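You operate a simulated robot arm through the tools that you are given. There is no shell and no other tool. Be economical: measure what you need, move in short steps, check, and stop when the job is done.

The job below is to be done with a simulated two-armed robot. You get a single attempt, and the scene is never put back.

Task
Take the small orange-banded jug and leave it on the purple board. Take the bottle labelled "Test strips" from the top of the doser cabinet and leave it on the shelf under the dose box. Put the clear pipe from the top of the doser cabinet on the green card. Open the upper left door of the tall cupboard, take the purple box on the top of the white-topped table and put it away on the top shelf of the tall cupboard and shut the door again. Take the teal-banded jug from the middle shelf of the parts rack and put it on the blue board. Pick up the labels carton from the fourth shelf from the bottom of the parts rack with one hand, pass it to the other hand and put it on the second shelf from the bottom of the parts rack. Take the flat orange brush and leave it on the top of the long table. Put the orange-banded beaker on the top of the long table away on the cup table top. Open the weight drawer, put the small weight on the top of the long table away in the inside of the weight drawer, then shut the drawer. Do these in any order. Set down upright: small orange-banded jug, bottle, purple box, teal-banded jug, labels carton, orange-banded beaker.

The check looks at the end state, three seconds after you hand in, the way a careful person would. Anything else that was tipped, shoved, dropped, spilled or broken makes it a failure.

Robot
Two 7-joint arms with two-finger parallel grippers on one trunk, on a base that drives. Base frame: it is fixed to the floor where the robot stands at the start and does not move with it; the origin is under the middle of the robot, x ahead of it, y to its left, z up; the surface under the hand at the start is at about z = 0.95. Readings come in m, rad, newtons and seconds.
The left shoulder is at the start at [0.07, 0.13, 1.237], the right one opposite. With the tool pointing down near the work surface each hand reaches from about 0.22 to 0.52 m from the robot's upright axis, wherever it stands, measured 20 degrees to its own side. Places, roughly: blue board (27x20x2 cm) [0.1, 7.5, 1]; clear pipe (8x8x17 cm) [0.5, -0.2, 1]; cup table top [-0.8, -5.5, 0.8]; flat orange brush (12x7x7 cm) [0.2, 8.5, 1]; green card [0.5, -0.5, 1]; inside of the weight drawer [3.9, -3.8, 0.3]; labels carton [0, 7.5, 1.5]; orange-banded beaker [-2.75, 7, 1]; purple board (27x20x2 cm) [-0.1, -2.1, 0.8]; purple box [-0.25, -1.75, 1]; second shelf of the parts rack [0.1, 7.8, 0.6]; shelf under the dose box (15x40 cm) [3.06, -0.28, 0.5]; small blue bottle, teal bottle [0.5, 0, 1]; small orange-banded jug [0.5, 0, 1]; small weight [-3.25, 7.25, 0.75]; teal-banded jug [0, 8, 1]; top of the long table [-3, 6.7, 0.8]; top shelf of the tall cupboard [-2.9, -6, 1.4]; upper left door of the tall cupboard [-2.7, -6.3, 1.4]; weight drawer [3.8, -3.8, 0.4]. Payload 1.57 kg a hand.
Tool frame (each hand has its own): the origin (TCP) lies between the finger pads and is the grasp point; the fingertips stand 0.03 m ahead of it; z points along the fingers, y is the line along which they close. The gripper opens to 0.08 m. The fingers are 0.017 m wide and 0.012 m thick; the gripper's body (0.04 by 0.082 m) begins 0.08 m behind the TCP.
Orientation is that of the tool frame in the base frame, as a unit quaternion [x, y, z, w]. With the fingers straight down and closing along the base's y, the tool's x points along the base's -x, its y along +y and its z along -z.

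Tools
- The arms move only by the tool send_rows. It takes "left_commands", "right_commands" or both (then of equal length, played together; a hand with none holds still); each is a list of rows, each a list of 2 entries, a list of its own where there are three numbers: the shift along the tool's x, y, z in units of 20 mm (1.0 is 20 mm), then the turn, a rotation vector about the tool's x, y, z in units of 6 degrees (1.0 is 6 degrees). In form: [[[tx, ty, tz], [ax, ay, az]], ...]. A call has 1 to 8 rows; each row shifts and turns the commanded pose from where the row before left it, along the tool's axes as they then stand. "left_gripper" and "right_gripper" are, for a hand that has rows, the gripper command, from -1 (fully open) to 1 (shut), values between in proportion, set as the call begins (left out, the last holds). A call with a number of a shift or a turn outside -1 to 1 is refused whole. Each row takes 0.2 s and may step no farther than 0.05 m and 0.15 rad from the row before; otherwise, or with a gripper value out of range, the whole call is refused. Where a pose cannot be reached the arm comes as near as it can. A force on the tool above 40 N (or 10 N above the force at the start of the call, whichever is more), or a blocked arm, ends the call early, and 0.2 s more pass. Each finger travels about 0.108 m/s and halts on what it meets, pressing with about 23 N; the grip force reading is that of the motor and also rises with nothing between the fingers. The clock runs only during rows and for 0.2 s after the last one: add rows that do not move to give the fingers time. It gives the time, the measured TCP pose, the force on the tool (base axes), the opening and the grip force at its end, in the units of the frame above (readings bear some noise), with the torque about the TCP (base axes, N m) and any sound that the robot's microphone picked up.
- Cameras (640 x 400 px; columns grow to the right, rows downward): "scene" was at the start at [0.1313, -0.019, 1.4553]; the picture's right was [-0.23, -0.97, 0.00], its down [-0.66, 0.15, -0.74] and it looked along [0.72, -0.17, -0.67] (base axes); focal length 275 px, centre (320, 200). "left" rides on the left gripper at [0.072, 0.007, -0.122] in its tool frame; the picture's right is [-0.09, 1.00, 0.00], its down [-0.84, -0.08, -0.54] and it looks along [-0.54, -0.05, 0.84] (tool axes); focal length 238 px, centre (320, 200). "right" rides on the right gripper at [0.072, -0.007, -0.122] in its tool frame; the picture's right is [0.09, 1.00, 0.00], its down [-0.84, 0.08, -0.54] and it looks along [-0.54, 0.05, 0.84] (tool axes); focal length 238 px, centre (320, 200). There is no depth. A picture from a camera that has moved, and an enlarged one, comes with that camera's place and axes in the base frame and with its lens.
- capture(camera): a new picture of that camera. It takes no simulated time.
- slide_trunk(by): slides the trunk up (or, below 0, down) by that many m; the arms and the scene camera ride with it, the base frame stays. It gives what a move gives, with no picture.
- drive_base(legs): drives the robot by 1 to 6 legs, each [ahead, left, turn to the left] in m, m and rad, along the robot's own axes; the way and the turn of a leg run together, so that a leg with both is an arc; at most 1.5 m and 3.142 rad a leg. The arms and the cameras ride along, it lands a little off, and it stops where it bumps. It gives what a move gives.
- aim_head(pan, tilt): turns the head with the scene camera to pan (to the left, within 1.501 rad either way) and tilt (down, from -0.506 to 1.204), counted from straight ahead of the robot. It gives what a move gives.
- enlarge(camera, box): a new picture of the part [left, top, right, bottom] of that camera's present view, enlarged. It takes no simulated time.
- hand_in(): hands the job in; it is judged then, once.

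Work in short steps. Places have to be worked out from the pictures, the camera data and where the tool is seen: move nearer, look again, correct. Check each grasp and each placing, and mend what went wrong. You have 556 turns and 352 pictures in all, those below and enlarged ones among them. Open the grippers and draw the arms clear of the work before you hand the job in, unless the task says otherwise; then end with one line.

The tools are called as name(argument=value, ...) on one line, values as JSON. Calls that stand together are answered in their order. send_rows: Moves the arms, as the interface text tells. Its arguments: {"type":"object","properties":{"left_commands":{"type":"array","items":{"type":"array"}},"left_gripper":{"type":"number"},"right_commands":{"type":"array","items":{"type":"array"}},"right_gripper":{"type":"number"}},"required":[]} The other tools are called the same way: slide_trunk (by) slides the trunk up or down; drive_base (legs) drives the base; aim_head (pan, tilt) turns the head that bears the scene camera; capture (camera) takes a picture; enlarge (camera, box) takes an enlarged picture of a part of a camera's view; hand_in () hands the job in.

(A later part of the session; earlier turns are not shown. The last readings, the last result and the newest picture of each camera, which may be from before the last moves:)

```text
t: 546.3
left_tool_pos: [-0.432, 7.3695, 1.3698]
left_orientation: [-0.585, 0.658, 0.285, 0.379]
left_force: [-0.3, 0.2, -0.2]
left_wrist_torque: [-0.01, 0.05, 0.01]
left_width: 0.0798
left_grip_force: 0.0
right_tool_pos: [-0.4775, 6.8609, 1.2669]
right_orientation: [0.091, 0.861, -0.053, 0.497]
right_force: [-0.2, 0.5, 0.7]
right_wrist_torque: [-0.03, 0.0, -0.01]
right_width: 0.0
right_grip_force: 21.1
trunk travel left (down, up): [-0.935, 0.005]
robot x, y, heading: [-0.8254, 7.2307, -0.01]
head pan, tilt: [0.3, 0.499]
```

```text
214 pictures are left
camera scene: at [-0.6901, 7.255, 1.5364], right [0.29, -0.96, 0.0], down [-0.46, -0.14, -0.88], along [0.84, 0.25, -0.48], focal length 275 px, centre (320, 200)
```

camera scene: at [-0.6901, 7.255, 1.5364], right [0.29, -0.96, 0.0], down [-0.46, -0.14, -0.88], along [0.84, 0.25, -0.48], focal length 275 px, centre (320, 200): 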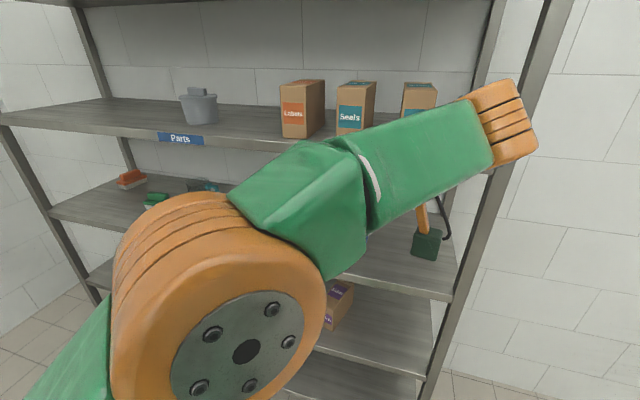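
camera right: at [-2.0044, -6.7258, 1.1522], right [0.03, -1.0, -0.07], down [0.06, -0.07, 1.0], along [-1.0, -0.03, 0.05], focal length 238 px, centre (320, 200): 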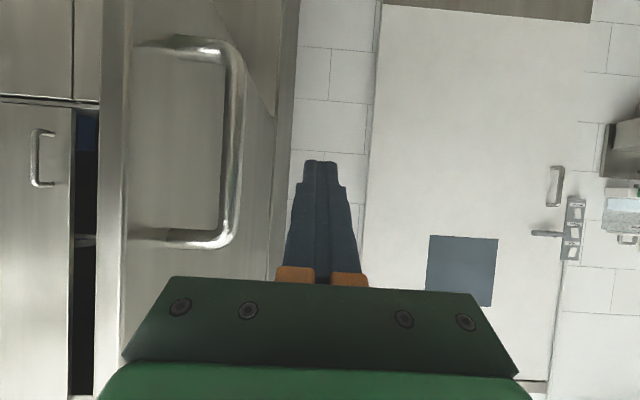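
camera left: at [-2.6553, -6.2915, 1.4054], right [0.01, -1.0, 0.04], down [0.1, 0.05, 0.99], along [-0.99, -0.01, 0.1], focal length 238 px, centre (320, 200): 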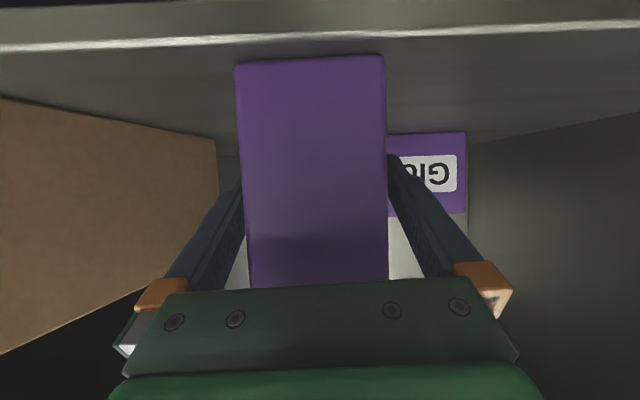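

Left hand now points north. I lower the trunk 31 cm, raise the right hand a bit, and drive north to y≈7.66, staying clear of the rack for now.

slide_trunk(by=-0.31)

send_rows(right_commands=[[[-0.87, 0, -0.5], [0, 0, 0]], [[-0.87, 0, -0.5], [0, 0, 0]], [[-0.87, 0, -0.5], [0, 0, 0]], [[-0.87, 0, -0.5], [0, 0, 0]], [[-0.87, 0, -0.5], [0, 0, 0]]])

drive_base(legs=[[0, 0.43, 0], [0.2, 0, 0]])

aim_head(pan=0.35, tilt=0.4)

capture(camera="scene")

capture(camera="left")

```text
t: 549.3
left_tool_pos: [-0.4313, 7.3695, 1.0592]
left_orientation: [-0.586, 0.657, 0.286, 0.378]
left_force: [0.6, 0.2, 1.2]
left_wrist_torque: [0.03, -0.02, -0.01]
left_width: 0.0799
left_grip_force: 0.0
right_tool_pos: [-0.4762, 6.8595, 0.9567]
right_orientation: [0.09, 0.861, -0.052, 0.497]
right_force: [-0.3, 0.4, 0.0]
right_wrist_torque: [-0.01, 0.0, 0.0]
right_width: 0.0001
right_grip_force: 21.4
trunk travel left (down, up): [-0.625, 0.315]
robot x, y, heading: [-0.8252, 7.2276, -0.01]
head pan, tilt: [0.3, 0.499]
```

```text
t: 550.5
left_tool_pos: [-0.4299, 7.3701, 1.061]
left_orientation: [-0.585, 0.658, 0.285, 0.379]
left_force: [0.3, -0.4, 0.2]
left_wrist_torque: [-0.01, -0.03, 0.02]
left_width: 0.08
left_grip_force: 0.0
right_tool_pos: [-0.4774, 6.861, 1.0579]
right_orientation: [0.09, 0.862, -0.052, 0.496]
right_force: [-0.2, -0.9, 0.1]
right_wrist_torque: [0.0, -0.01, -0.02]
right_width: 0.0
right_grip_force: 21.4
trunk travel left (down, up): [-0.625, 0.315]
robot x, y, heading: [-0.8233, 7.2286, -0.008]
head pan, tilt: [0.3, 0.499]
```

```text
t: 554.3
left_tool_pos: [-0.2345, 7.7974, 1.0592]
left_orientation: [-0.586, 0.657, 0.285, 0.379]
left_force: [0.0, -0.2, 0.6]
left_wrist_torque: [-0.01, 0.0, 0.01]
left_width: 0.0801
left_grip_force: 0.1
right_tool_pos: [-0.2814, 7.2885, 1.0573]
right_orientation: [0.089, 0.861, -0.052, 0.499]
right_force: [0.2, 0.1, -0.2]
right_wrist_torque: [0.0, 0.05, 0.0]
right_width: 0.0
right_grip_force: 21.4
trunk travel left (down, up): [-0.625, 0.315]
robot x, y, heading: [-0.6312, 7.6574, -0.01]
head pan, tilt: [0.3, 0.499]
```

```text
t: 555.0
left_tool_pos: [-0.2339, 7.8001, 1.0594]
left_orientation: [-0.59, 0.657, 0.285, 0.374]
left_force: [1.0, -0.3, 0.3]
left_wrist_torque: [0.02, 0.01, -0.02]
left_width: 0.0801
left_grip_force: 0.1
right_tool_pos: [-0.2796, 7.2866, 1.0572]
right_orientation: [0.089, 0.861, -0.052, 0.497]
right_force: [0.0, 0.5, 0.0]
right_wrist_torque: [0.01, -0.02, 0.0]
right_width: 0.0003
right_grip_force: 21.4
trunk travel left (down, up): [-0.625, 0.315]
robot x, y, heading: [-0.6278, 7.6573, -0.009]
head pan, tilt: [0.351, 0.4]
```

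```text
213 pictures are left
camera scene: at [-0.4924, 7.6869, 1.2355], right [0.34, -0.94, 0.0], down [-0.37, -0.13, -0.92], along [0.87, 0.31, -0.39], focal length 275 px, centre (320, 200)
```

scene: 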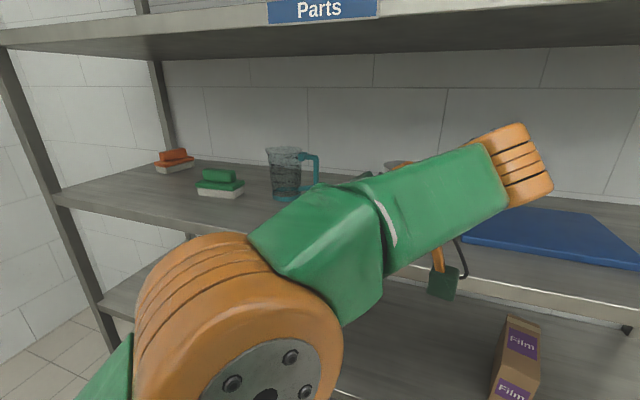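

```text
212 pictures are left
camera left: at [-0.2601, 7.6629, 1.0673], right [-0.98, 0.19, 0.01], down [0.01, 0.02, 1.0], along [0.19, 0.98, -0.02], focal length 238 px, centre (320, 200)
```

left: 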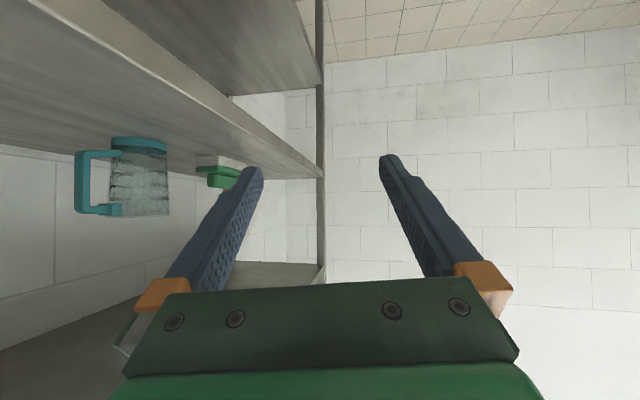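

Handle bar at (0.127,7.92), z 0.99–1.07. I turn the base 11° left so the hand points due north, extend the arm east, then move toward the shelf.

drive_base(legs=[[-0.08, -0.08, 0], [0, 0, 0.19]])

send_rows(left_commands=[[[0, -1, 0], [0, 0, 0]], [[0, -1, 0], [0, 0, 0]], [[0, -1, 0], [0, 0, 0]], [[0, -1, 0], [0, 0, 0]], [[0, -1, 0], [0, 0, 0]], [[0, -1, 0], [0, 0, 0]], [[0, -1, 0], [0, 0, 0]], [[0, -1, 0], [0, 0, 0]]])

capture(camera="left")

capture(camera="scene")

```text
t: 556.9
left_tool_pos: [-0.3486, 7.7927, 1.0605]
left_orientation: [0.65, -0.597, -0.319, -0.346]
left_force: [0.0, -0.7, 0.1]
left_wrist_torque: [0.0, 0.02, 0.03]
left_width: 0.08
left_grip_force: 0.2
right_tool_pos: [-0.2968, 7.279, 1.0565]
right_orientation: [0.009, 0.866, -0.006, 0.5]
right_force: [0.9, 0.2, 0.1]
right_wrist_torque: [0.0, 0.02, 0.02]
right_width: 0.0
right_grip_force: 21.2
trunk travel left (down, up): [-0.625, 0.315]
robot x, y, heading: [-0.7095, 7.5753, 0.181]
head pan, tilt: [0.351, 0.4]
```

```text
t: 558.7
left_tool_pos: [-0.3235, 7.8072, 1.0476]
left_orientation: [0.65, -0.598, -0.317, -0.346]
left_force: [0.4, 0.3, -1.4]
left_wrist_torque: [-0.01, -0.03, -0.01]
left_width: 0.0799
left_grip_force: 0.0
left hand out of reach, approached as far as the arm can: row 1, 2, 3, 4, 5, 6, 7, 8
right_tool_pos: [-0.2973, 7.2809, 1.0563]
right_orientation: [0.009, 0.866, -0.006, 0.5]
right_force: [0.5, -0.8, -0.2]
right_wrist_torque: [-0.04, 0.0, 0.0]
right_width: 0.0
right_grip_force: 21.6
trunk travel left (down, up): [-0.625, 0.315]
robot x, y, heading: [-0.711, 7.5729, 0.185]
head pan, tilt: [0.351, 0.4]
```

```text
211 pictures are left
camera left: at [-0.3241, 7.6669, 1.0559], right [-1.0, 0.01, 0.01], down [0.01, 0.02, 1.0], along [0.01, 1.0, -0.02], focal length 238 px, centre (320, 200)
```

left: 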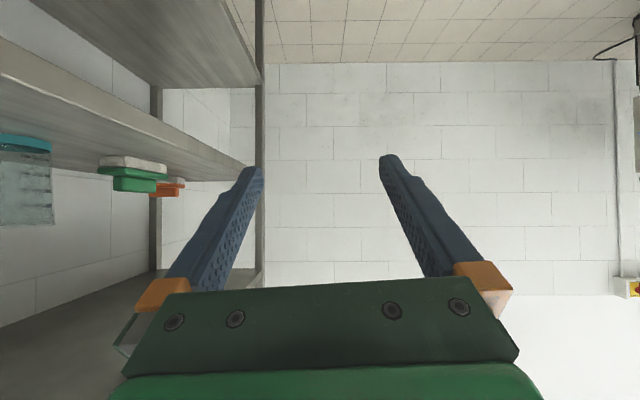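

```text
210 pictures are left
camera scene: at [-0.5814, 7.6325, 1.2356], right [0.51, -0.86, 0.0], down [-0.34, -0.2, -0.92], along [0.79, 0.47, -0.39], focal length 275 px, centre (320, 200)
```

scene: 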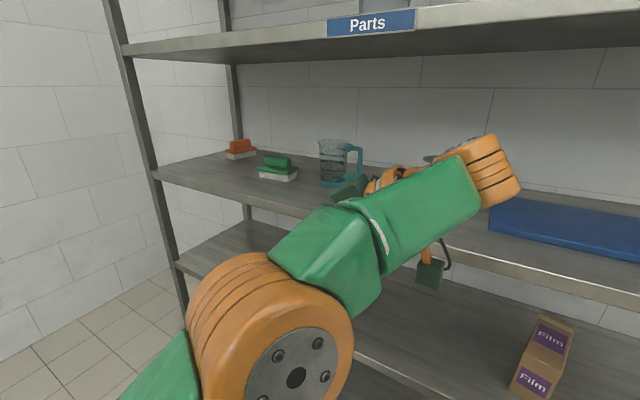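

The outward-yawed left hand can't reach far enough. I test the right hand yawed inward (pointing north) instead.

send_rows(right_commands=[[[-0.3, 0, 0.5], [-0.86, 0, -0.5]], [[-0.3, 0, 0.5], [-0.86, 0, -0.5]], [[-0.3, 0, 0.5], [-0.86, 0, -0.5]], [[0, 0, 0], [-0.86, 0, -0.5]], [[0, 0, 0], [-0.86, 0, -0.5]], [[0, 0, 0], [-0.86, 0, -0.5]], [[0, 0, 0], [-0.86, 0, -0.5]], [[0, 0, 0], [-0.86, 0, -0.5]]], right_gripper=-1)

send_rows(right_commands=[[[0, 0, 0], [-0.86, 0, -0.5]], [[0, 0, 0], [-0.86, 0, -0.5]], [[0, 0, 0], [-0.86, 0, -0.5]], [[0, -1, 0], [0, 0, 0]], [[0, -1, 0], [0, 0, 0]], [[0, -1, 0], [0, 0, 0]], [[0, -1, 0], [0, 0, 0]], [[0, -1, 0], [0, 0, 0]]])

aim_head(pan=-0.1, tilt=0.5)

capture(camera="scene")

```text
t: 560.5
left_tool_pos: [-0.3233, 7.8077, 1.0472]
left_orientation: [0.648, -0.599, -0.317, -0.347]
left_force: [0.4, -0.2, 0.0]
left_wrist_torque: [0.01, -0.04, 0.0]
left_width: 0.0801
left_grip_force: 0.0
right_tool_pos: [-0.2603, 7.2818, 1.0575]
right_orientation: [-0.344, 0.795, 0.197, 0.459]
right_force: [-0.2, 0.5, -0.1]
right_wrist_torque: [-0.02, 0.03, -0.02]
right_width: 0.0801
right_grip_force: 0.0
trunk travel left (down, up): [-0.625, 0.315]
robot x, y, heading: [-0.7111, 7.5739, 0.18]
head pan, tilt: [0.351, 0.4]
```

```text
t: 562.3
left_tool_pos: [-0.3235, 7.8067, 1.0479]
left_orientation: [0.65, -0.598, -0.317, -0.346]
left_force: [-0.3, -0.4, 0.0]
left_wrist_torque: [-0.02, -0.02, 0.02]
left_width: 0.0799
left_grip_force: 0.1
right_tool_pos: [-0.2672, 7.2906, 1.0524]
right_orientation: [-0.462, 0.733, 0.264, 0.423]
right_force: [0.0, 0.3, -0.3]
right_wrist_torque: [0.03, -0.02, 0.03]
right_width: 0.0797
right_grip_force: 0.1
right hand out of reach, approached as far as the arm can: row 3, 4, 5, 6, 7, 8
trunk travel left (down, up): [-0.625, 0.315]
robot x, y, heading: [-0.7101, 7.5762, 0.181]
head pan, tilt: [0.351, 0.4]
```

```text
t: 563.2
left_tool_pos: [-0.3235, 7.8074, 1.0487]
left_orientation: [0.649, -0.599, -0.316, -0.347]
left_force: [0.1, 0.3, -0.2]
left_wrist_torque: [0.02, 0.01, 0.0]
left_width: 0.08
left_grip_force: 0.1
right_tool_pos: [-0.267, 7.2916, 1.0516]
right_orientation: [-0.462, 0.733, 0.264, 0.423]
right_force: [0.6, -0.6, -0.4]
right_wrist_torque: [0.06, -0.01, -0.01]
right_width: 0.0799
right_grip_force: 0.1
trunk travel left (down, up): [-0.625, 0.315]
robot x, y, heading: [-0.7109, 7.5765, 0.181]
head pan, tilt: [-0.099, 0.499]
```

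```text
209 pictures are left
camera scene: at [-0.5705, 7.593, 1.2264], right [0.08, -1.0, 0.0], down [-0.48, -0.04, -0.88], along [0.88, 0.07, -0.48], focal length 275 px, centre (320, 200)
```

scene: 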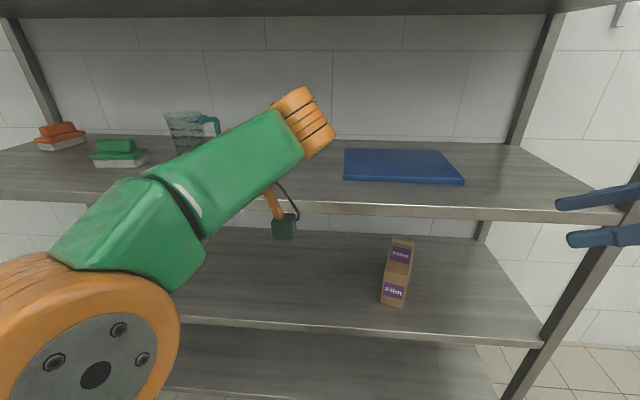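

The inward yaw limit came with the hand far to the right. I move it toward the centre (along its pointing direction) and try yawing and reaching further.

send_rows(right_commands=[[[-0.5, 0, 0.86], [0, 0, 0]], [[-0.5, 0, 0.86], [0, 0, 0]], [[-0.5, 0, 0.86], [0, 0, 0]], [[-0.5, 0, 0.86], [0, 0, 0]], [[-0.5, 0, 0.86], [0, 0, 0]], [[-0.5, 0, 0.86], [0, 0, 0]], [[-0.5, 0, 0.86], [0, 0, 0]], [[-0.5, 0, 0.86], [0, 0, 0]]])

send_rows(right_commands=[[[0, 0, 0], [-0.86, 0, -0.5]], [[0, 0, 0], [-0.86, 0, -0.5]], [[0, 0, 0], [-0.86, 0, -0.5]], [[0, 0, 0], [-0.86, 0, -0.5]], [[0, -1, 0], [0, 0, 0]], [[0, -1, 0], [0, 0, 0]], [[0, -1, 0], [0, 0, 0]], [[0, -1, 0], [0, 0, 0]]])

```text
t: 565.0
left_tool_pos: [-0.3234, 7.8076, 1.0469]
left_orientation: [0.649, -0.599, -0.317, -0.346]
left_force: [0.9, 0.0, -0.5]
left_wrist_torque: [0.0, 0.0, -0.02]
left_width: 0.0801
left_grip_force: 0.1
right_tool_pos: [-0.1991, 7.4363, 1.0512]
right_orientation: [-0.463, 0.733, 0.265, 0.422]
right_force: [0.5, 0.0, 0.3]
right_wrist_torque: [0.01, -0.03, -0.05]
right_width: 0.0801
right_grip_force: 0.1
trunk travel left (down, up): [-0.625, 0.315]
robot x, y, heading: [-0.7109, 7.5749, 0.178]
head pan, tilt: [-0.099, 0.499]
```

```text
t: 566.8
left_tool_pos: [-0.323, 7.8072, 1.049]
left_orientation: [0.649, -0.598, -0.317, -0.347]
left_force: [0.6, 0.0, 0.6]
left_wrist_torque: [0.01, 0.0, -0.01]
left_width: 0.0801
left_grip_force: 0.1
right_tool_pos: [-0.239, 7.4449, 1.0351]
right_orientation: [-0.604, 0.622, 0.346, 0.358]
right_force: [-0.4, 0.3, -0.3]
right_wrist_torque: [-0.03, 0.01, 0.0]
right_width: 0.0799
right_grip_force: 0.0
right hand out of reach, approached as far as the arm can: row 2, 3, 4, 5, 6, 7, 8
trunk travel left (down, up): [-0.625, 0.315]
robot x, y, heading: [-0.7092, 7.5784, 0.178]
head pan, tilt: [-0.099, 0.499]
```

Good: pointing north, it reaches ~0.45 ahead. With the base turned ~35° left it should reach the jug. First I turn the left hand back to neutral and raise it out of the way, and adjust the right yaw.

send_rows(left_commands=[[[0, 0, 0], [0.86, 0, 0.5]], [[0, 0, 0], [0.86, 0, 0.5]], [[0, 0, 0], [0.86, 0, 0.5]], [[0, 0, 0], [0.86, 0, 0.5]], [[0, 0, 0], [0.86, 0, 0.5]], [[0, 0, 0], [0.86, 0, 0.5]], [[0, 0, 0], [0.86, 0, 0.5]], [[0, 0, 0], [0.86, 0, 0.5]]], right_commands=[[[0, 0, 0], [0.86, 0, 0.5]], [[0, 0, 0], [0.86, 0, 0.5]], [[0, 0, 0], [0.86, 0, 0.5]], [[0, 0, 0], [0.7, 0, 0.4]], [[0, 0, 0], [0, 0, 0]], [[0, 0, 0], [0, 0, 0]], [[0, 0, 0], [0, 0, 0]], [[0, 0, 0], [0, 0, 0]]])

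send_rows(left_commands=[[[-0.87, 0, -0.5], [0.86, 0, 0.5]], [[-0.87, 0, -0.5], [0.86, 0, 0.5]], [[-0.87, 0, -0.5], [0.86, 0, 0.5]], [[-0.87, 0, -0.5], [0.86, 0, 0.5]], [[-0.87, 0, -0.5], [0.86, 0, 0.5]], [[-0.5, 0, -0.9], [0.3, 0, 0.2]], [[-0.2, 0, -0.9], [0, 0, 0]], [[0, 0, -0.9], [0, 0, 0]]])

drive_base(legs=[[0, 0, 0.43]])

capture(camera="right")

capture(camera="scene")

```text
t: 568.6
left_tool_pos: [-0.3236, 7.8061, 1.0487]
left_orientation: [-0.351, 0.79, 0.152, 0.479]
left_force: [0.0, 0.4, 0.3]
left_wrist_torque: [0.04, 0.01, 0.0]
left_width: 0.0799
left_grip_force: 0.1
right_tool_pos: [-0.2396, 7.4469, 1.0348]
right_orientation: [-0.471, 0.728, 0.268, 0.419]
right_force: [0.1, -0.1, 0.1]
right_wrist_torque: [-0.02, 0.01, -0.03]
right_width: 0.0799
right_grip_force: 0.1
trunk travel left (down, up): [-0.625, 0.315]
robot x, y, heading: [-0.7104, 7.5765, 0.184]
head pan, tilt: [-0.099, 0.499]
```

```text
t: 570.4
left_tool_pos: [-0.3728, 7.8048, 1.1836]
left_orientation: [-0.114, 0.844, 0.026, 0.523]
left_force: [-0.7, 0.4, 0.5]
left_wrist_torque: [0.02, -0.03, 0.0]
left_width: 0.0802
left_grip_force: 0.1
right_tool_pos: [-0.2392, 7.4463, 1.0349]
right_orientation: [-0.472, 0.727, 0.269, 0.42]
right_force: [-0.1, 0.8, 0.5]
right_wrist_torque: [-0.03, 0.02, 0.01]
right_width: 0.0802
right_grip_force: 0.0
trunk travel left (down, up): [-0.625, 0.315]
robot x, y, heading: [-0.7115, 7.575, 0.184]
head pan, tilt: [-0.099, 0.499]
```

```text
t: 572.1
left_tool_pos: [-0.4951, 7.9248, 1.1844]
left_orientation: [-0.289, 0.802, 0.135, 0.505]
left_force: [0.5, -0.1, -0.5]
left_wrist_torque: [0.04, -0.03, -0.01]
left_width: 0.0798
left_grip_force: 0.1
right_tool_pos: [-0.2274, 7.6513, 1.0343]
right_orientation: [0.613, -0.613, -0.351, -0.353]
right_force: [0.1, 0.8, 0.1]
right_wrist_torque: [0.02, -0.02, 0.01]
right_width: 0.0802
right_grip_force: 0.1
trunk travel left (down, up): [-0.625, 0.315]
robot x, y, heading: [-0.71, 7.5745, 0.602]
head pan, tilt: [-0.099, 0.499]
```

```text
208 pictures are left
camera right: at [-0.2196, 7.5092, 1.0329], right [-1.0, -0.04, -0.08], down [-0.08, -0.05, 1.0], along [-0.05, 1.0, 0.04], focal length 238 px, centre (320, 200)
```

right: 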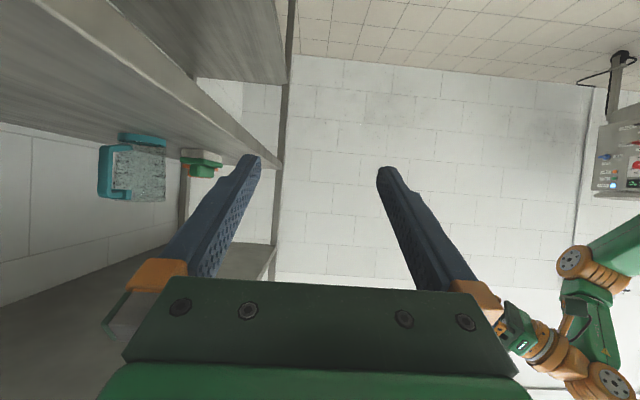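

```text
207 pictures are left
camera scene: at [-0.5895, 7.6489, 1.2264], right [0.48, -0.88, 0.0], down [-0.42, -0.23, -0.88], along [0.77, 0.42, -0.48], focal length 275 px, centre (320, 200)
```

scene: 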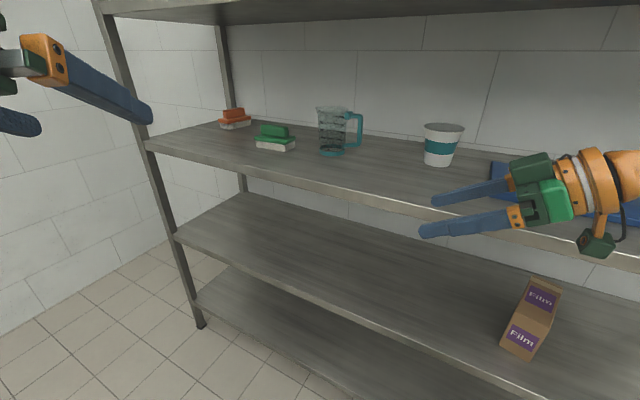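

The right hand points due north. I see also a teal cup at (0.235,7.70) to keep clear of. I extend the hand 6 cm east and move the base toward the rack.

send_rows(right_commands=[[[0, -1, 0], [0, 0, 0]], [[0, -1, 0], [0, 0, 0]], [[0, -1, 0], [0, 0, 0]], [[0, -1, 0], [0, 0, 0]]])

```text
t: 573.1
left_tool_pos: [-0.4958, 7.9246, 1.1851]
left_orientation: [-0.289, 0.802, 0.134, 0.506]
left_force: [0.2, 0.0, -0.8]
left_wrist_torque: [-0.03, 0.0, 0.02]
left_width: 0.0799
left_grip_force: 0.1
right_tool_pos: [-0.1581, 7.6516, 1.0347]
right_orientation: [-0.613, 0.614, 0.349, 0.355]
right_force: [0.4, 0.0, -0.1]
right_wrist_torque: [-0.02, 0.03, 0.02]
right_width: 0.0801
right_grip_force: 0.0
right hand out of reach, approached as far as the arm can: row 4
trunk travel left (down, up): [-0.625, 0.315]
robot x, y, heading: [-0.7129, 7.5767, 0.602]
head pan, tilt: [-0.099, 0.499]
```

Now I drive in so the right hand is at about (0.12,7.78), south of the handle.

drive_base(legs=[[0.3, -0.05, 0]])

capture(camera="right")

capture(camera="scene")

```text
t: 575.1
left_tool_pos: [-0.2264, 8.0542, 1.1842]
left_orientation: [-0.291, 0.801, 0.136, 0.506]
left_force: [0.5, 0.2, -0.1]
left_wrist_torque: [0.01, 0.01, -0.01]
left_width: 0.0802
left_grip_force: 0.1
right_tool_pos: [0.1133, 7.7815, 1.0359]
right_orientation: [0.614, -0.611, -0.351, -0.354]
right_force: [0.0, -0.1, -0.2]
right_wrist_torque: [-0.02, -0.01, -0.03]
right_width: 0.0801
right_grip_force: 0.1
trunk travel left (down, up): [-0.625, 0.315]
robot x, y, heading: [-0.4388, 7.7043, 0.607]
head pan, tilt: [-0.099, 0.499]
```

```text
206 pictures are left
camera right: at [0.1216, 7.6399, 1.0335], right [-1.0, -0.05, -0.08], down [-0.08, -0.05, 1.0], along [-0.05, 1.0, 0.04], focal length 238 px, centre (320, 200)
```

right: 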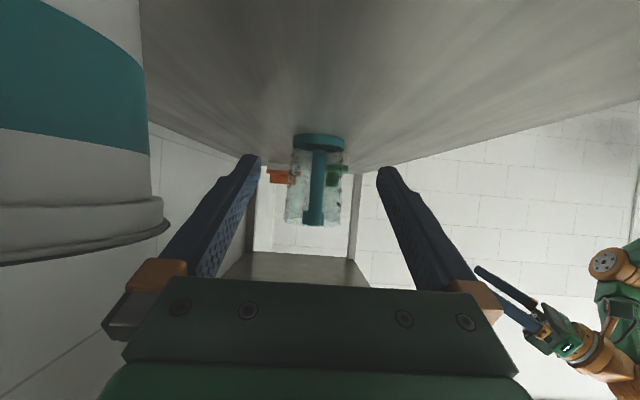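

```text
205 pictures are left
camera scene: at [-0.3187, 7.778, 1.2265], right [0.49, -0.87, 0.0], down [-0.42, -0.23, -0.88], along [0.77, 0.43, -0.48], focal length 275 px, centre (320, 200)
```

scene: 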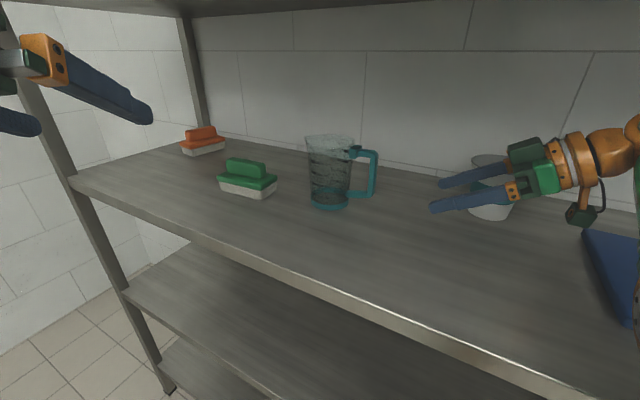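

The handle bar points straight at the hand and is centred. I advance 13 cm so the fingers straddle it.

send_rows(right_commands=[[[-0.48, 0, 0.83], [0, 0, 0]], [[-0.48, 0, 0.83], [0, 0, 0]], [[-0.48, 0, 0.83], [0, 0, 0]], [[-0.48, 0, 0.83], [0, 0, 0]], [[-0.48, 0, 0.83], [0, 0, 0]], [[-0.48, 0, 0.83], [0, 0, 0]], [[-0.46, 0, 0.8], [0, 0, 0]]])

capture(camera="right")

enlarge(camera="scene", box=[260, 100, 520, 260])

```text
t: 576.7
left_tool_pos: [-0.224, 8.0554, 1.184]
left_orientation: [-0.289, 0.801, 0.135, 0.506]
left_force: [-0.7, -0.6, 0.3]
left_wrist_torque: [0.03, 0.0, -0.02]
left_width: 0.0799
left_grip_force: 0.1
right_tool_pos: [0.0979, 7.9081, 1.0232]
right_orientation: [0.615, -0.611, -0.352, -0.353]
right_force: [0.0, 0.5, -0.2]
right_wrist_torque: [-0.04, -0.02, 0.0]
right_width: 0.08
right_grip_force: 0.1
right hand out of reach, approached as far as the arm can: row 4, 6, 7
trunk travel left (down, up): [-0.625, 0.315]
robot x, y, heading: [-0.4377, 7.704, 0.608]
head pan, tilt: [-0.099, 0.499]
```

```text
204 pictures are left
camera right: at [0.105, 7.766, 1.0205], right [-1.0, -0.05, -0.08], down [-0.08, -0.05, 1.0], along [-0.05, 1.0, 0.04], focal length 238 px, centre (320, 200)
```

right: 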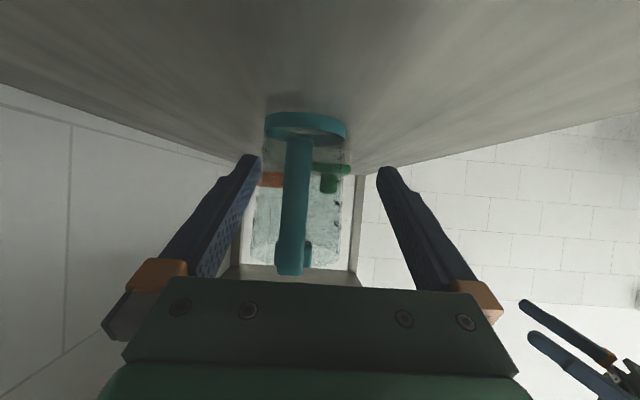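

```text
2.46 times, centred on (390, 180) of scene
camera zoom: at [-0.3181, 7.7789, 1.2264], right [0.49, -0.87, 0.0], down [-0.42, -0.23, -0.88], along [0.77, 0.43, -0.48], focal length 676 px, centre (148, 249)
```

zoom: 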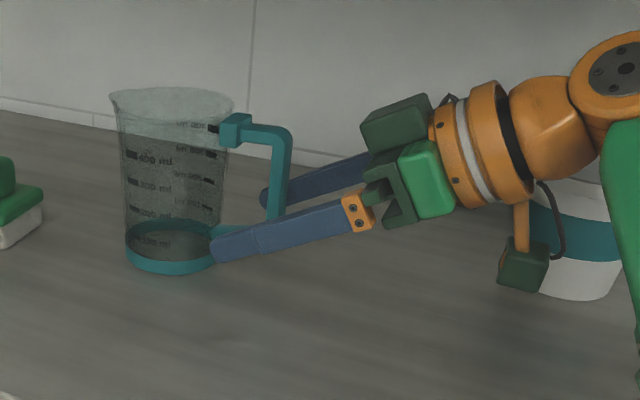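

The fingers straddle the handle, bar ~1.5 cm off-centre to the east. I nudge the base 1.5 cm and close.

drive_base(legs=[[0.0125, -0.0085, 0]])

send_rows(right_commands=[[[0, 0, 0], [0, 0, 0]], [[0, 0, 0], [0, 0, 0]], [[0, 0, 0], [0, 0, 0]], [[0, 0, 0], [0, 0, 0]]], right_gripper=1)

enlarge(camera="scene", box=[260, 100, 520, 260])

```text
t: 577.5
left_tool_pos: [-0.2128, 8.053, 1.1854]
left_orientation: [-0.29, 0.8, 0.135, 0.507]
left_force: [0.0, 0.6, -0.3]
left_wrist_torque: [-0.01, -0.01, -0.02]
left_width: 0.0801
left_grip_force: 0.0
right_tool_pos: [0.1106, 7.9085, 1.0246]
right_orientation: [0.615, -0.611, -0.352, -0.353]
right_force: [-0.3, -0.4, 0.5]
right_wrist_torque: [-0.03, -0.03, -0.01]
right_width: 0.0799
right_grip_force: 0.1
trunk travel left (down, up): [-0.625, 0.315]
robot x, y, heading: [-0.4281, 7.7078, 0.605]
head pan, tilt: [-0.099, 0.499]
```

```text
t: 578.5
left_tool_pos: [-0.2101, 8.0542, 1.1845]
left_orientation: [-0.29, 0.801, 0.135, 0.506]
left_force: [-0.4, 0.8, -0.1]
left_wrist_torque: [0.01, 0.01, 0.01]
left_width: 0.08
left_grip_force: 0.0
right_tool_pos: [0.1123, 7.9061, 1.0221]
right_orientation: [0.615, -0.612, -0.352, -0.353]
right_force: [0.3, -0.6, -1.2]
right_wrist_torque: [-0.06, 0.0, 0.02]
right_width: 0.0139
right_grip_force: 22.9
trunk travel left (down, up): [-0.625, 0.315]
robot x, y, heading: [-0.419, 7.7038, 0.606]
head pan, tilt: [-0.099, 0.499]
```

```text
2.46 times, centred on (390, 180) of scene
camera zoom: at [-0.3029, 7.7786, 1.2264], right [0.49, -0.87, 0.0], down [-0.42, -0.23, -0.88], along [0.77, 0.43, -0.48], focal length 676 px, centre (148, 249)
```

zoom: 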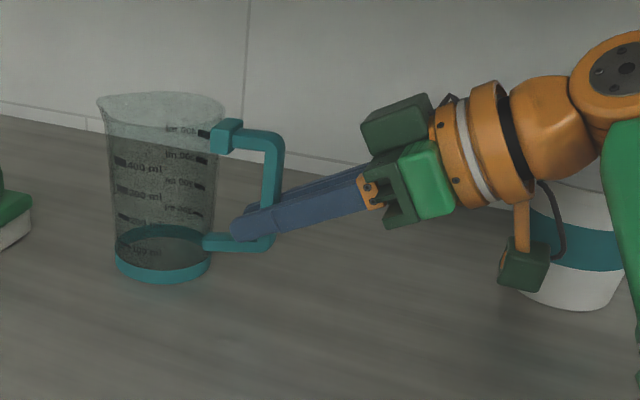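

Gripped. I lift 4 cm with the trunk and check the jug's tilt.

slide_trunk(by=0.04)

enlarge(camera="scene", box=[260, 100, 520, 260])

```text
t: 579.3
left_tool_pos: [-0.2095, 8.0538, 1.2246]
left_orientation: [-0.291, 0.801, 0.136, 0.505]
left_force: [-0.3, 1.0, -0.5]
left_wrist_torque: [-0.01, -0.01, 0.01]
left_width: 0.08
left_grip_force: 0.1
right_tool_pos: [0.1117, 7.9079, 1.0623]
right_orientation: [0.614, -0.612, -0.352, -0.353]
right_force: [0.4, 0.2, -1.3]
right_wrist_torque: [-0.03, 0.01, 0.0]
right_width: 0.014
right_grip_force: 23.1
trunk travel left (down, up): [-0.665, 0.275]
robot x, y, heading: [-0.423, 7.7046, 0.605]
head pan, tilt: [-0.099, 0.499]
```

```text
2.46 times, centred on (390, 180) of scene
camera zoom: at [-0.3025, 7.7788, 1.2664], right [0.49, -0.87, 0.0], down [-0.42, -0.23, -0.88], along [0.77, 0.43, -0.48], focal length 676 px, centre (148, 249)
```

zoom: 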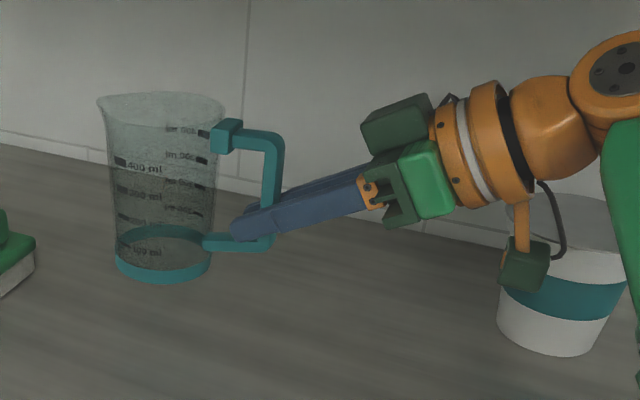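

The jug hangs level. Board: x 0.04–0.25, y 7.31–7.58. Before moving south I check where the right elbow is relative to the rack's south post.

aim_head(pan=-0.9, tilt=0.5)

capture(camera="scene")

```text
t: 580.5
left_tool_pos: [-0.2094, 8.0544, 1.2251]
left_orientation: [-0.29, 0.801, 0.136, 0.506]
left_force: [-0.3, -0.3, 0.6]
left_wrist_torque: [-0.03, -0.01, 0.02]
left_width: 0.08
left_grip_force: 0.0
right_tool_pos: [0.113, 7.9075, 1.0627]
right_orientation: [0.615, -0.611, -0.352, -0.353]
right_force: [0.1, -0.2, -1.1]
right_wrist_torque: [-0.03, 0.01, 0.0]
right_width: 0.0139
right_grip_force: 23.1
trunk travel left (down, up): [-0.665, 0.275]
robot x, y, heading: [-0.4233, 7.7023, 0.613]
head pan, tilt: [-0.901, 0.499]
```

```text
200 pictures are left
camera scene: at [-0.2951, 7.7082, 1.2664], right [-0.29, -0.96, 0.0], down [-0.46, 0.14, -0.88], along [0.84, -0.25, -0.48], focal length 275 px, centre (320, 200)
```

scene: 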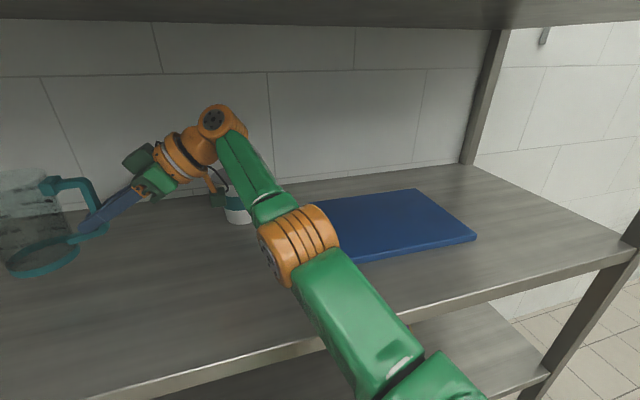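

Elbow ends ~8 cm from the post if I place the jug on the board's north half (y≈7.50). I raise 2 cm and go: slightly west, south past the cup, then back east.

slide_trunk(by=0.02)

drive_base(legs=[[-0.045, 0.032, 0], [-0.293, -0.417, 0]])

capture(camera="scene")

capture(camera="right")

```text
t: 581.1
left_tool_pos: [-0.2087, 8.0539, 1.2451]
left_orientation: [-0.292, 0.801, 0.136, 0.504]
left_force: [-0.4, 0.1, -0.6]
left_wrist_torque: [0.02, 0.02, -0.01]
left_width: 0.08
left_grip_force: 0.1
right_tool_pos: [0.1125, 7.9065, 1.0832]
right_orientation: [0.615, -0.612, -0.351, -0.353]
right_force: [0.4, -0.3, 0.5]
right_wrist_torque: [-0.06, -0.01, 0.01]
right_width: 0.0139
right_grip_force: 22.9
trunk travel left (down, up): [-0.685, 0.255]
robot x, y, heading: [-0.4264, 7.7032, 0.608]
head pan, tilt: [-0.901, 0.499]
```

```text
t: 584.7
left_tool_pos: [-0.2679, 7.5477, 1.2445]
left_orientation: [-0.29, 0.801, 0.134, 0.506]
left_force: [0.3, -0.1, -0.5]
left_wrist_torque: [-0.01, 0.0, -0.04]
left_width: 0.0801
left_grip_force: 0.1
right_tool_pos: [0.0548, 7.3983, 1.0832]
right_orientation: [0.614, -0.612, -0.352, -0.354]
right_force: [-0.4, 0.4, -0.9]
right_wrist_torque: [-0.04, 0.01, -0.03]
right_width: 0.0137
right_grip_force: 22.7
trunk travel left (down, up): [-0.685, 0.255]
robot x, y, heading: [-0.4782, 7.1964, 0.616]
head pan, tilt: [-0.901, 0.499]
```

```text
199 pictures are left
camera scene: at [-0.3528, 7.2003, 1.2864], right [-0.29, -0.96, 0.0], down [-0.46, 0.14, -0.88], along [0.84, -0.25, -0.48], focal length 275 px, centre (320, 200)
```

scene: 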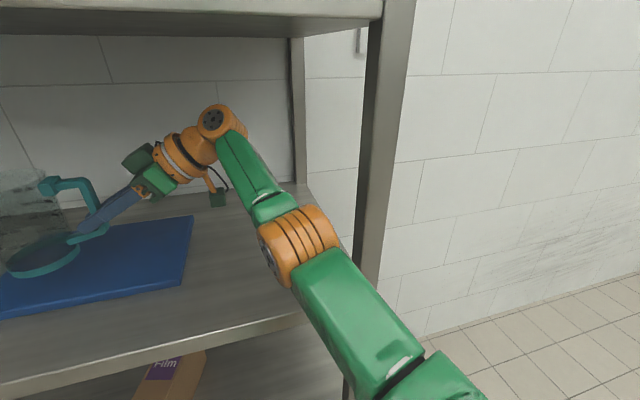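

```text
198 pictures are left
camera right: at [0.0627, 7.2573, 1.0805], right [-1.0, -0.05, -0.08], down [-0.08, -0.05, 1.0], along [-0.05, 1.0, 0.04], focal length 238 px, centre (320, 200)
```

right: 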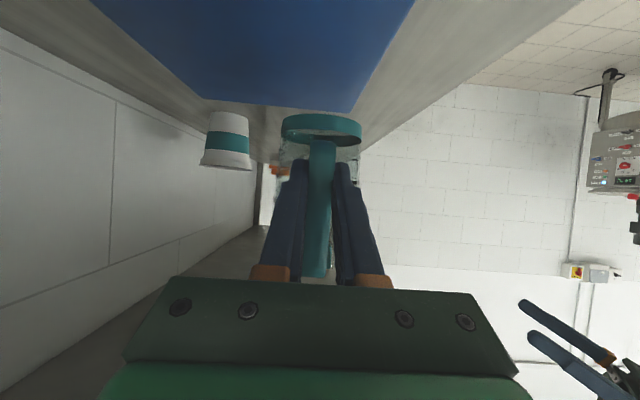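

Jug's foot is about (0.09,7.515). I shift 4.5 cm east and 2 cm south to bring it well onto the board.

drive_base(legs=[[0.025, -0.042, 0]])

aim_head(pan=-0.35, tilt=0.55)

capture(camera="scene")

```text
t: 585.6
left_tool_pos: [-0.2278, 7.5281, 1.2443]
left_orientation: [-0.29, 0.8, 0.134, 0.507]
left_force: [-0.2, 0.3, 0.4]
left_wrist_torque: [-0.02, -0.01, -0.02]
left_width: 0.08
left_grip_force: 0.0
right_tool_pos: [0.095, 7.38, 1.0848]
right_orientation: [0.616, -0.611, -0.35, -0.354]
right_force: [-0.9, -1.3, -0.6]
right_wrist_torque: [-0.06, -0.05, -0.02]
right_width: 0.0137
right_grip_force: 22.8
trunk travel left (down, up): [-0.685, 0.255]
robot x, y, heading: [-0.4371, 7.1771, 0.607]
head pan, tilt: [-0.901, 0.499]
```

```text
t: 586.5
left_tool_pos: [-0.2228, 7.5263, 1.2449]
left_orientation: [-0.29, 0.802, 0.135, 0.505]
left_force: [-0.4, -0.8, 0.1]
left_wrist_torque: [0.03, 0.0, 0.02]
left_width: 0.0799
left_grip_force: 0.1
right_tool_pos: [0.099, 7.378, 1.0831]
right_orientation: [0.614, -0.612, -0.351, -0.354]
right_force: [-0.6, -1.0, -0.4]
right_wrist_torque: [-0.08, -0.02, 0.0]
right_width: 0.014
right_grip_force: 23.4
trunk travel left (down, up): [-0.685, 0.255]
robot x, y, heading: [-0.4354, 7.1786, 0.611]
head pan, tilt: [-0.351, 0.55]
```

```text
197 pictures are left
camera scene: at [-0.3091, 7.2282, 1.2818], right [0.25, -0.97, 0.0], down [-0.51, -0.13, -0.85], along [0.82, 0.21, -0.52], focal length 275 px, centre (320, 200)
```

scene: 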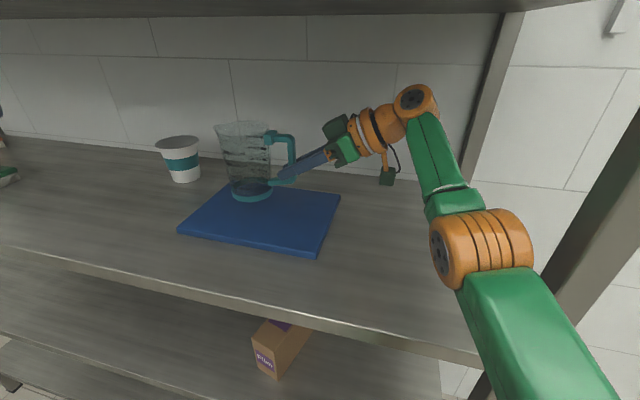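

The jug's foot is at (0.134,7.493), the board spans x 0.03–0.26, y 7.32–7.60. I lower ~4.5 cm until contact.

send_rows(right_commands=[[[0.6, 0, 0.35], [0, 0, 0]], [[0.6, 0, 0.35], [0, 0, 0]], [[0.3, 0, 0.17], [0, 0, 0]], [[0.2, 0, 0.12], [0, 0, 0]], [[0.15, 0, 0.09], [0, 0, 0]], [[0.15, 0, 0.09], [0, 0, 0]]])

enlarge(camera="scene", box=[150, 80, 410, 270])

```text
t: 588.0
left_tool_pos: [-0.2253, 7.5243, 1.2455]
left_orientation: [-0.29, 0.801, 0.135, 0.506]
left_force: [-0.2, -0.1, 0.8]
left_wrist_torque: [0.01, -0.02, -0.01]
left_width: 0.0801
left_grip_force: 0.0
right_tool_pos: [0.0984, 7.3776, 1.038]
right_orientation: [0.613, -0.611, -0.352, -0.356]
right_force: [3.1, -0.3, 8.0]
right_wrist_torque: [0.49, 0.06, -0.12]
right_width: 0.0138
right_grip_force: 23.0
trunk travel left (down, up): [-0.685, 0.255]
robot x, y, heading: [-0.4384, 7.178, 0.61]
head pan, tilt: [-0.351, 0.55]
```

```text
2.11 times, centred on (280, 175) of scene
camera zoom: at [-0.3104, 7.2272, 1.2822], right [0.25, -0.97, 0.0], down [-0.5, -0.13, -0.85], along [0.83, 0.22, -0.52], focal length 578 px, centre (404, 253)
```

zoom: 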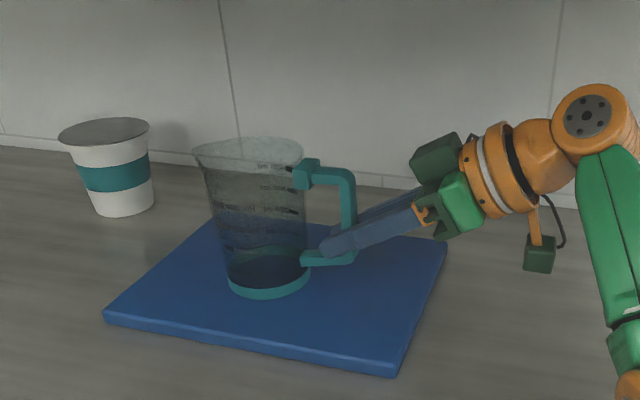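

On the board (8 N). I open and withdraw the hand straight south.

send_rows(right_commands=[[[0, 0, 0], [0, 0, 0]], [[0, 0, 0], [0, 0, 0]], [[0, 0, 0], [0, 0, 0]]], right_gripper=-1)

send_rows(right_commands=[[[0.45, 0, -0.8], [0, 0, 0]], [[0.45, 0, -0.8], [0, 0, 0]], [[0.45, 0, -0.8], [0, 0, 0]], [[0.45, 0, -0.8], [0, 0, 0]], [[0.45, 0, -0.8], [0, 0, 0]]])

capture(camera="scene")

```text
t: 588.8
left_tool_pos: [-0.2229, 7.5248, 1.2443]
left_orientation: [-0.289, 0.802, 0.135, 0.505]
left_force: [-0.3, 0.1, -0.5]
left_wrist_torque: [0.0, 0.02, -0.01]
left_width: 0.0801
left_grip_force: 0.0
right_tool_pos: [0.0985, 7.3775, 1.0353]
right_orientation: [0.614, -0.612, -0.352, -0.353]
right_force: [0.3, 0.2, 0.3]
right_wrist_torque: [-0.01, -0.02, -0.02]
right_width: 0.0798
right_grip_force: 0.0
trunk travel left (down, up): [-0.685, 0.255]
robot x, y, heading: [-0.4394, 7.1768, 0.608]
head pan, tilt: [-0.351, 0.55]
```

```text
t: 590.0
left_tool_pos: [-0.2275, 7.5497, 1.2384]
left_orientation: [-0.299, 0.8, 0.129, 0.503]
left_force: [0.8, 0.1, 0.0]
left_wrist_torque: [0.0, 0.05, 0.02]
left_width: 0.08
left_grip_force: 0.1
right_tool_pos: [0.0978, 7.3108, 1.0357]
right_orientation: [0.62, -0.612, -0.346, -0.347]
right_force: [0.2, 0.5, -0.3]
right_wrist_torque: [-0.02, -0.01, -0.06]
right_width: 0.0799
right_grip_force: 0.0
trunk travel left (down, up): [-0.685, 0.255]
robot x, y, heading: [-0.4362, 7.1783, 0.613]
head pan, tilt: [-0.351, 0.55]
```

```text
195 pictures are left
camera scene: at [-0.311, 7.2534, 1.2809], right [0.26, -0.97, 0.02], down [-0.5, -0.15, -0.85], along [0.82, 0.21, -0.52], focal length 275 px, centre (320, 200)
```

scene: 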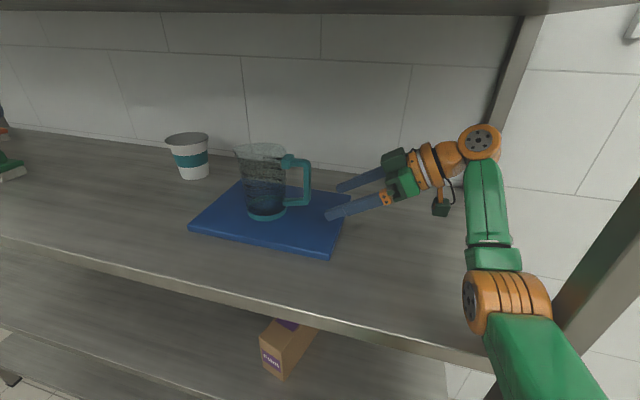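

The arm pressed on the post while withdrawing. I move the base slightly north-west to relieve it, then out west.

drive_base(legs=[[-0.01, 0.038, 0], [-0.246, 0.172, 0]])

capture(camera="scene")

```text
t: 592.5
left_tool_pos: [-0.5504, 7.5546, 1.2439]
left_orientation: [-0.29, 0.801, 0.136, 0.505]
left_force: [-0.4, -0.2, 0.5]
left_wrist_torque: [0.0, 0.04, -0.02]
left_width: 0.0798
left_grip_force: 0.1
right_tool_pos: [-0.2285, 7.3161, 1.0368]
right_orientation: [0.614, -0.612, -0.352, -0.353]
right_force: [1.0, 0.4, -0.7]
right_wrist_torque: [0.04, -0.02, 0.01]
right_width: 0.0799
right_grip_force: 0.1
trunk travel left (down, up): [-0.685, 0.255]
robot x, y, heading: [-0.7671, 7.2048, 0.601]
head pan, tilt: [-0.351, 0.55]
```

```text
194 pictures are left
camera scene: at [-0.6366, 7.2578, 1.2817], right [0.25, -0.97, 0.0], down [-0.51, -0.13, -0.85], along [0.82, 0.22, -0.52], focal length 275 px, centre (320, 200)
```

scene: 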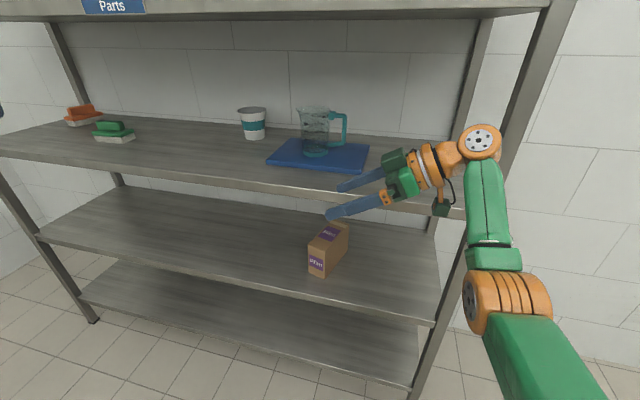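

The jug stands on the blue board. Next the labels carton: I raise the trunk and look at it.

slide_trunk(by=0.25)

drive_base(legs=[[-0.1, 0, -0.6]])

aim_head(pan=0.2, tilt=0.35)

capture(camera="scene")

```text
t: 595.0
left_tool_pos: [-0.5522, 7.5546, 1.4961]
left_orientation: [-0.29, 0.801, 0.135, 0.505]
left_force: [-0.7, 0.4, 0.1]
left_wrist_torque: [0.01, -0.02, 0.0]
left_width: 0.0801
left_grip_force: 0.0
right_tool_pos: [-0.2294, 7.3172, 1.2877]
right_orientation: [0.614, -0.612, -0.352, -0.354]
right_force: [1.0, 0.3, -0.1]
right_wrist_torque: [-0.05, 0.0, -0.01]
right_width: 0.0802
right_grip_force: 0.1
trunk travel left (down, up): [-0.935, 0.005]
robot x, y, heading: [-0.7678, 7.2057, 0.613]
head pan, tilt: [-0.351, 0.55]
```

```text
t: 597.1
left_tool_pos: [-0.4877, 7.3457, 1.4948]
left_orientation: [-0.042, 0.851, -0.02, 0.523]
left_force: [0.0, 0.6, 0.7]
left_wrist_torque: [-0.02, -0.02, -0.01]
left_width: 0.08
left_grip_force: 0.1
right_tool_pos: [-0.3559, 6.9654, 1.2871]
right_orientation: [-0.408, 0.765, 0.233, 0.441]
right_force: [0.1, -0.2, 0.7]
right_wrist_torque: [-0.03, 0.0, 0.03]
right_width: 0.0802
right_grip_force: 0.1
trunk travel left (down, up): [-0.935, 0.005]
robot x, y, heading: [-0.8634, 7.175, 0.012]
head pan, tilt: [-0.351, 0.55]
```

```text
t: 598.1
left_tool_pos: [-0.4901, 7.343, 1.4958]
left_orientation: [-0.041, 0.851, -0.019, 0.523]
left_force: [0.4, -0.1, 0.5]
left_wrist_torque: [0.02, 0.03, 0.04]
left_width: 0.0799
left_grip_force: 0.2
right_tool_pos: [-0.3574, 6.9644, 1.2878]
right_orientation: [-0.407, 0.765, 0.232, 0.442]
right_force: [-0.3, -0.8, 0.1]
right_wrist_torque: [0.01, 0.01, 0.01]
right_width: 0.0801
right_grip_force: 0.2
trunk travel left (down, up): [-0.935, 0.005]
robot x, y, heading: [-0.8621, 7.174, 0.015]
head pan, tilt: [0.201, 0.351]
```

```text
193 pictures are left
camera scene: at [-0.7217, 7.1953, 1.5501], right [0.21, -0.98, 0.0], down [-0.34, -0.07, -0.94], along [0.92, 0.2, -0.34], focal length 275 px, centre (320, 200)
```

scene: 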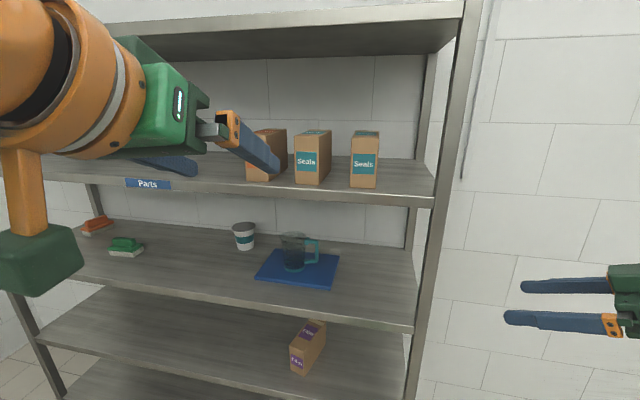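

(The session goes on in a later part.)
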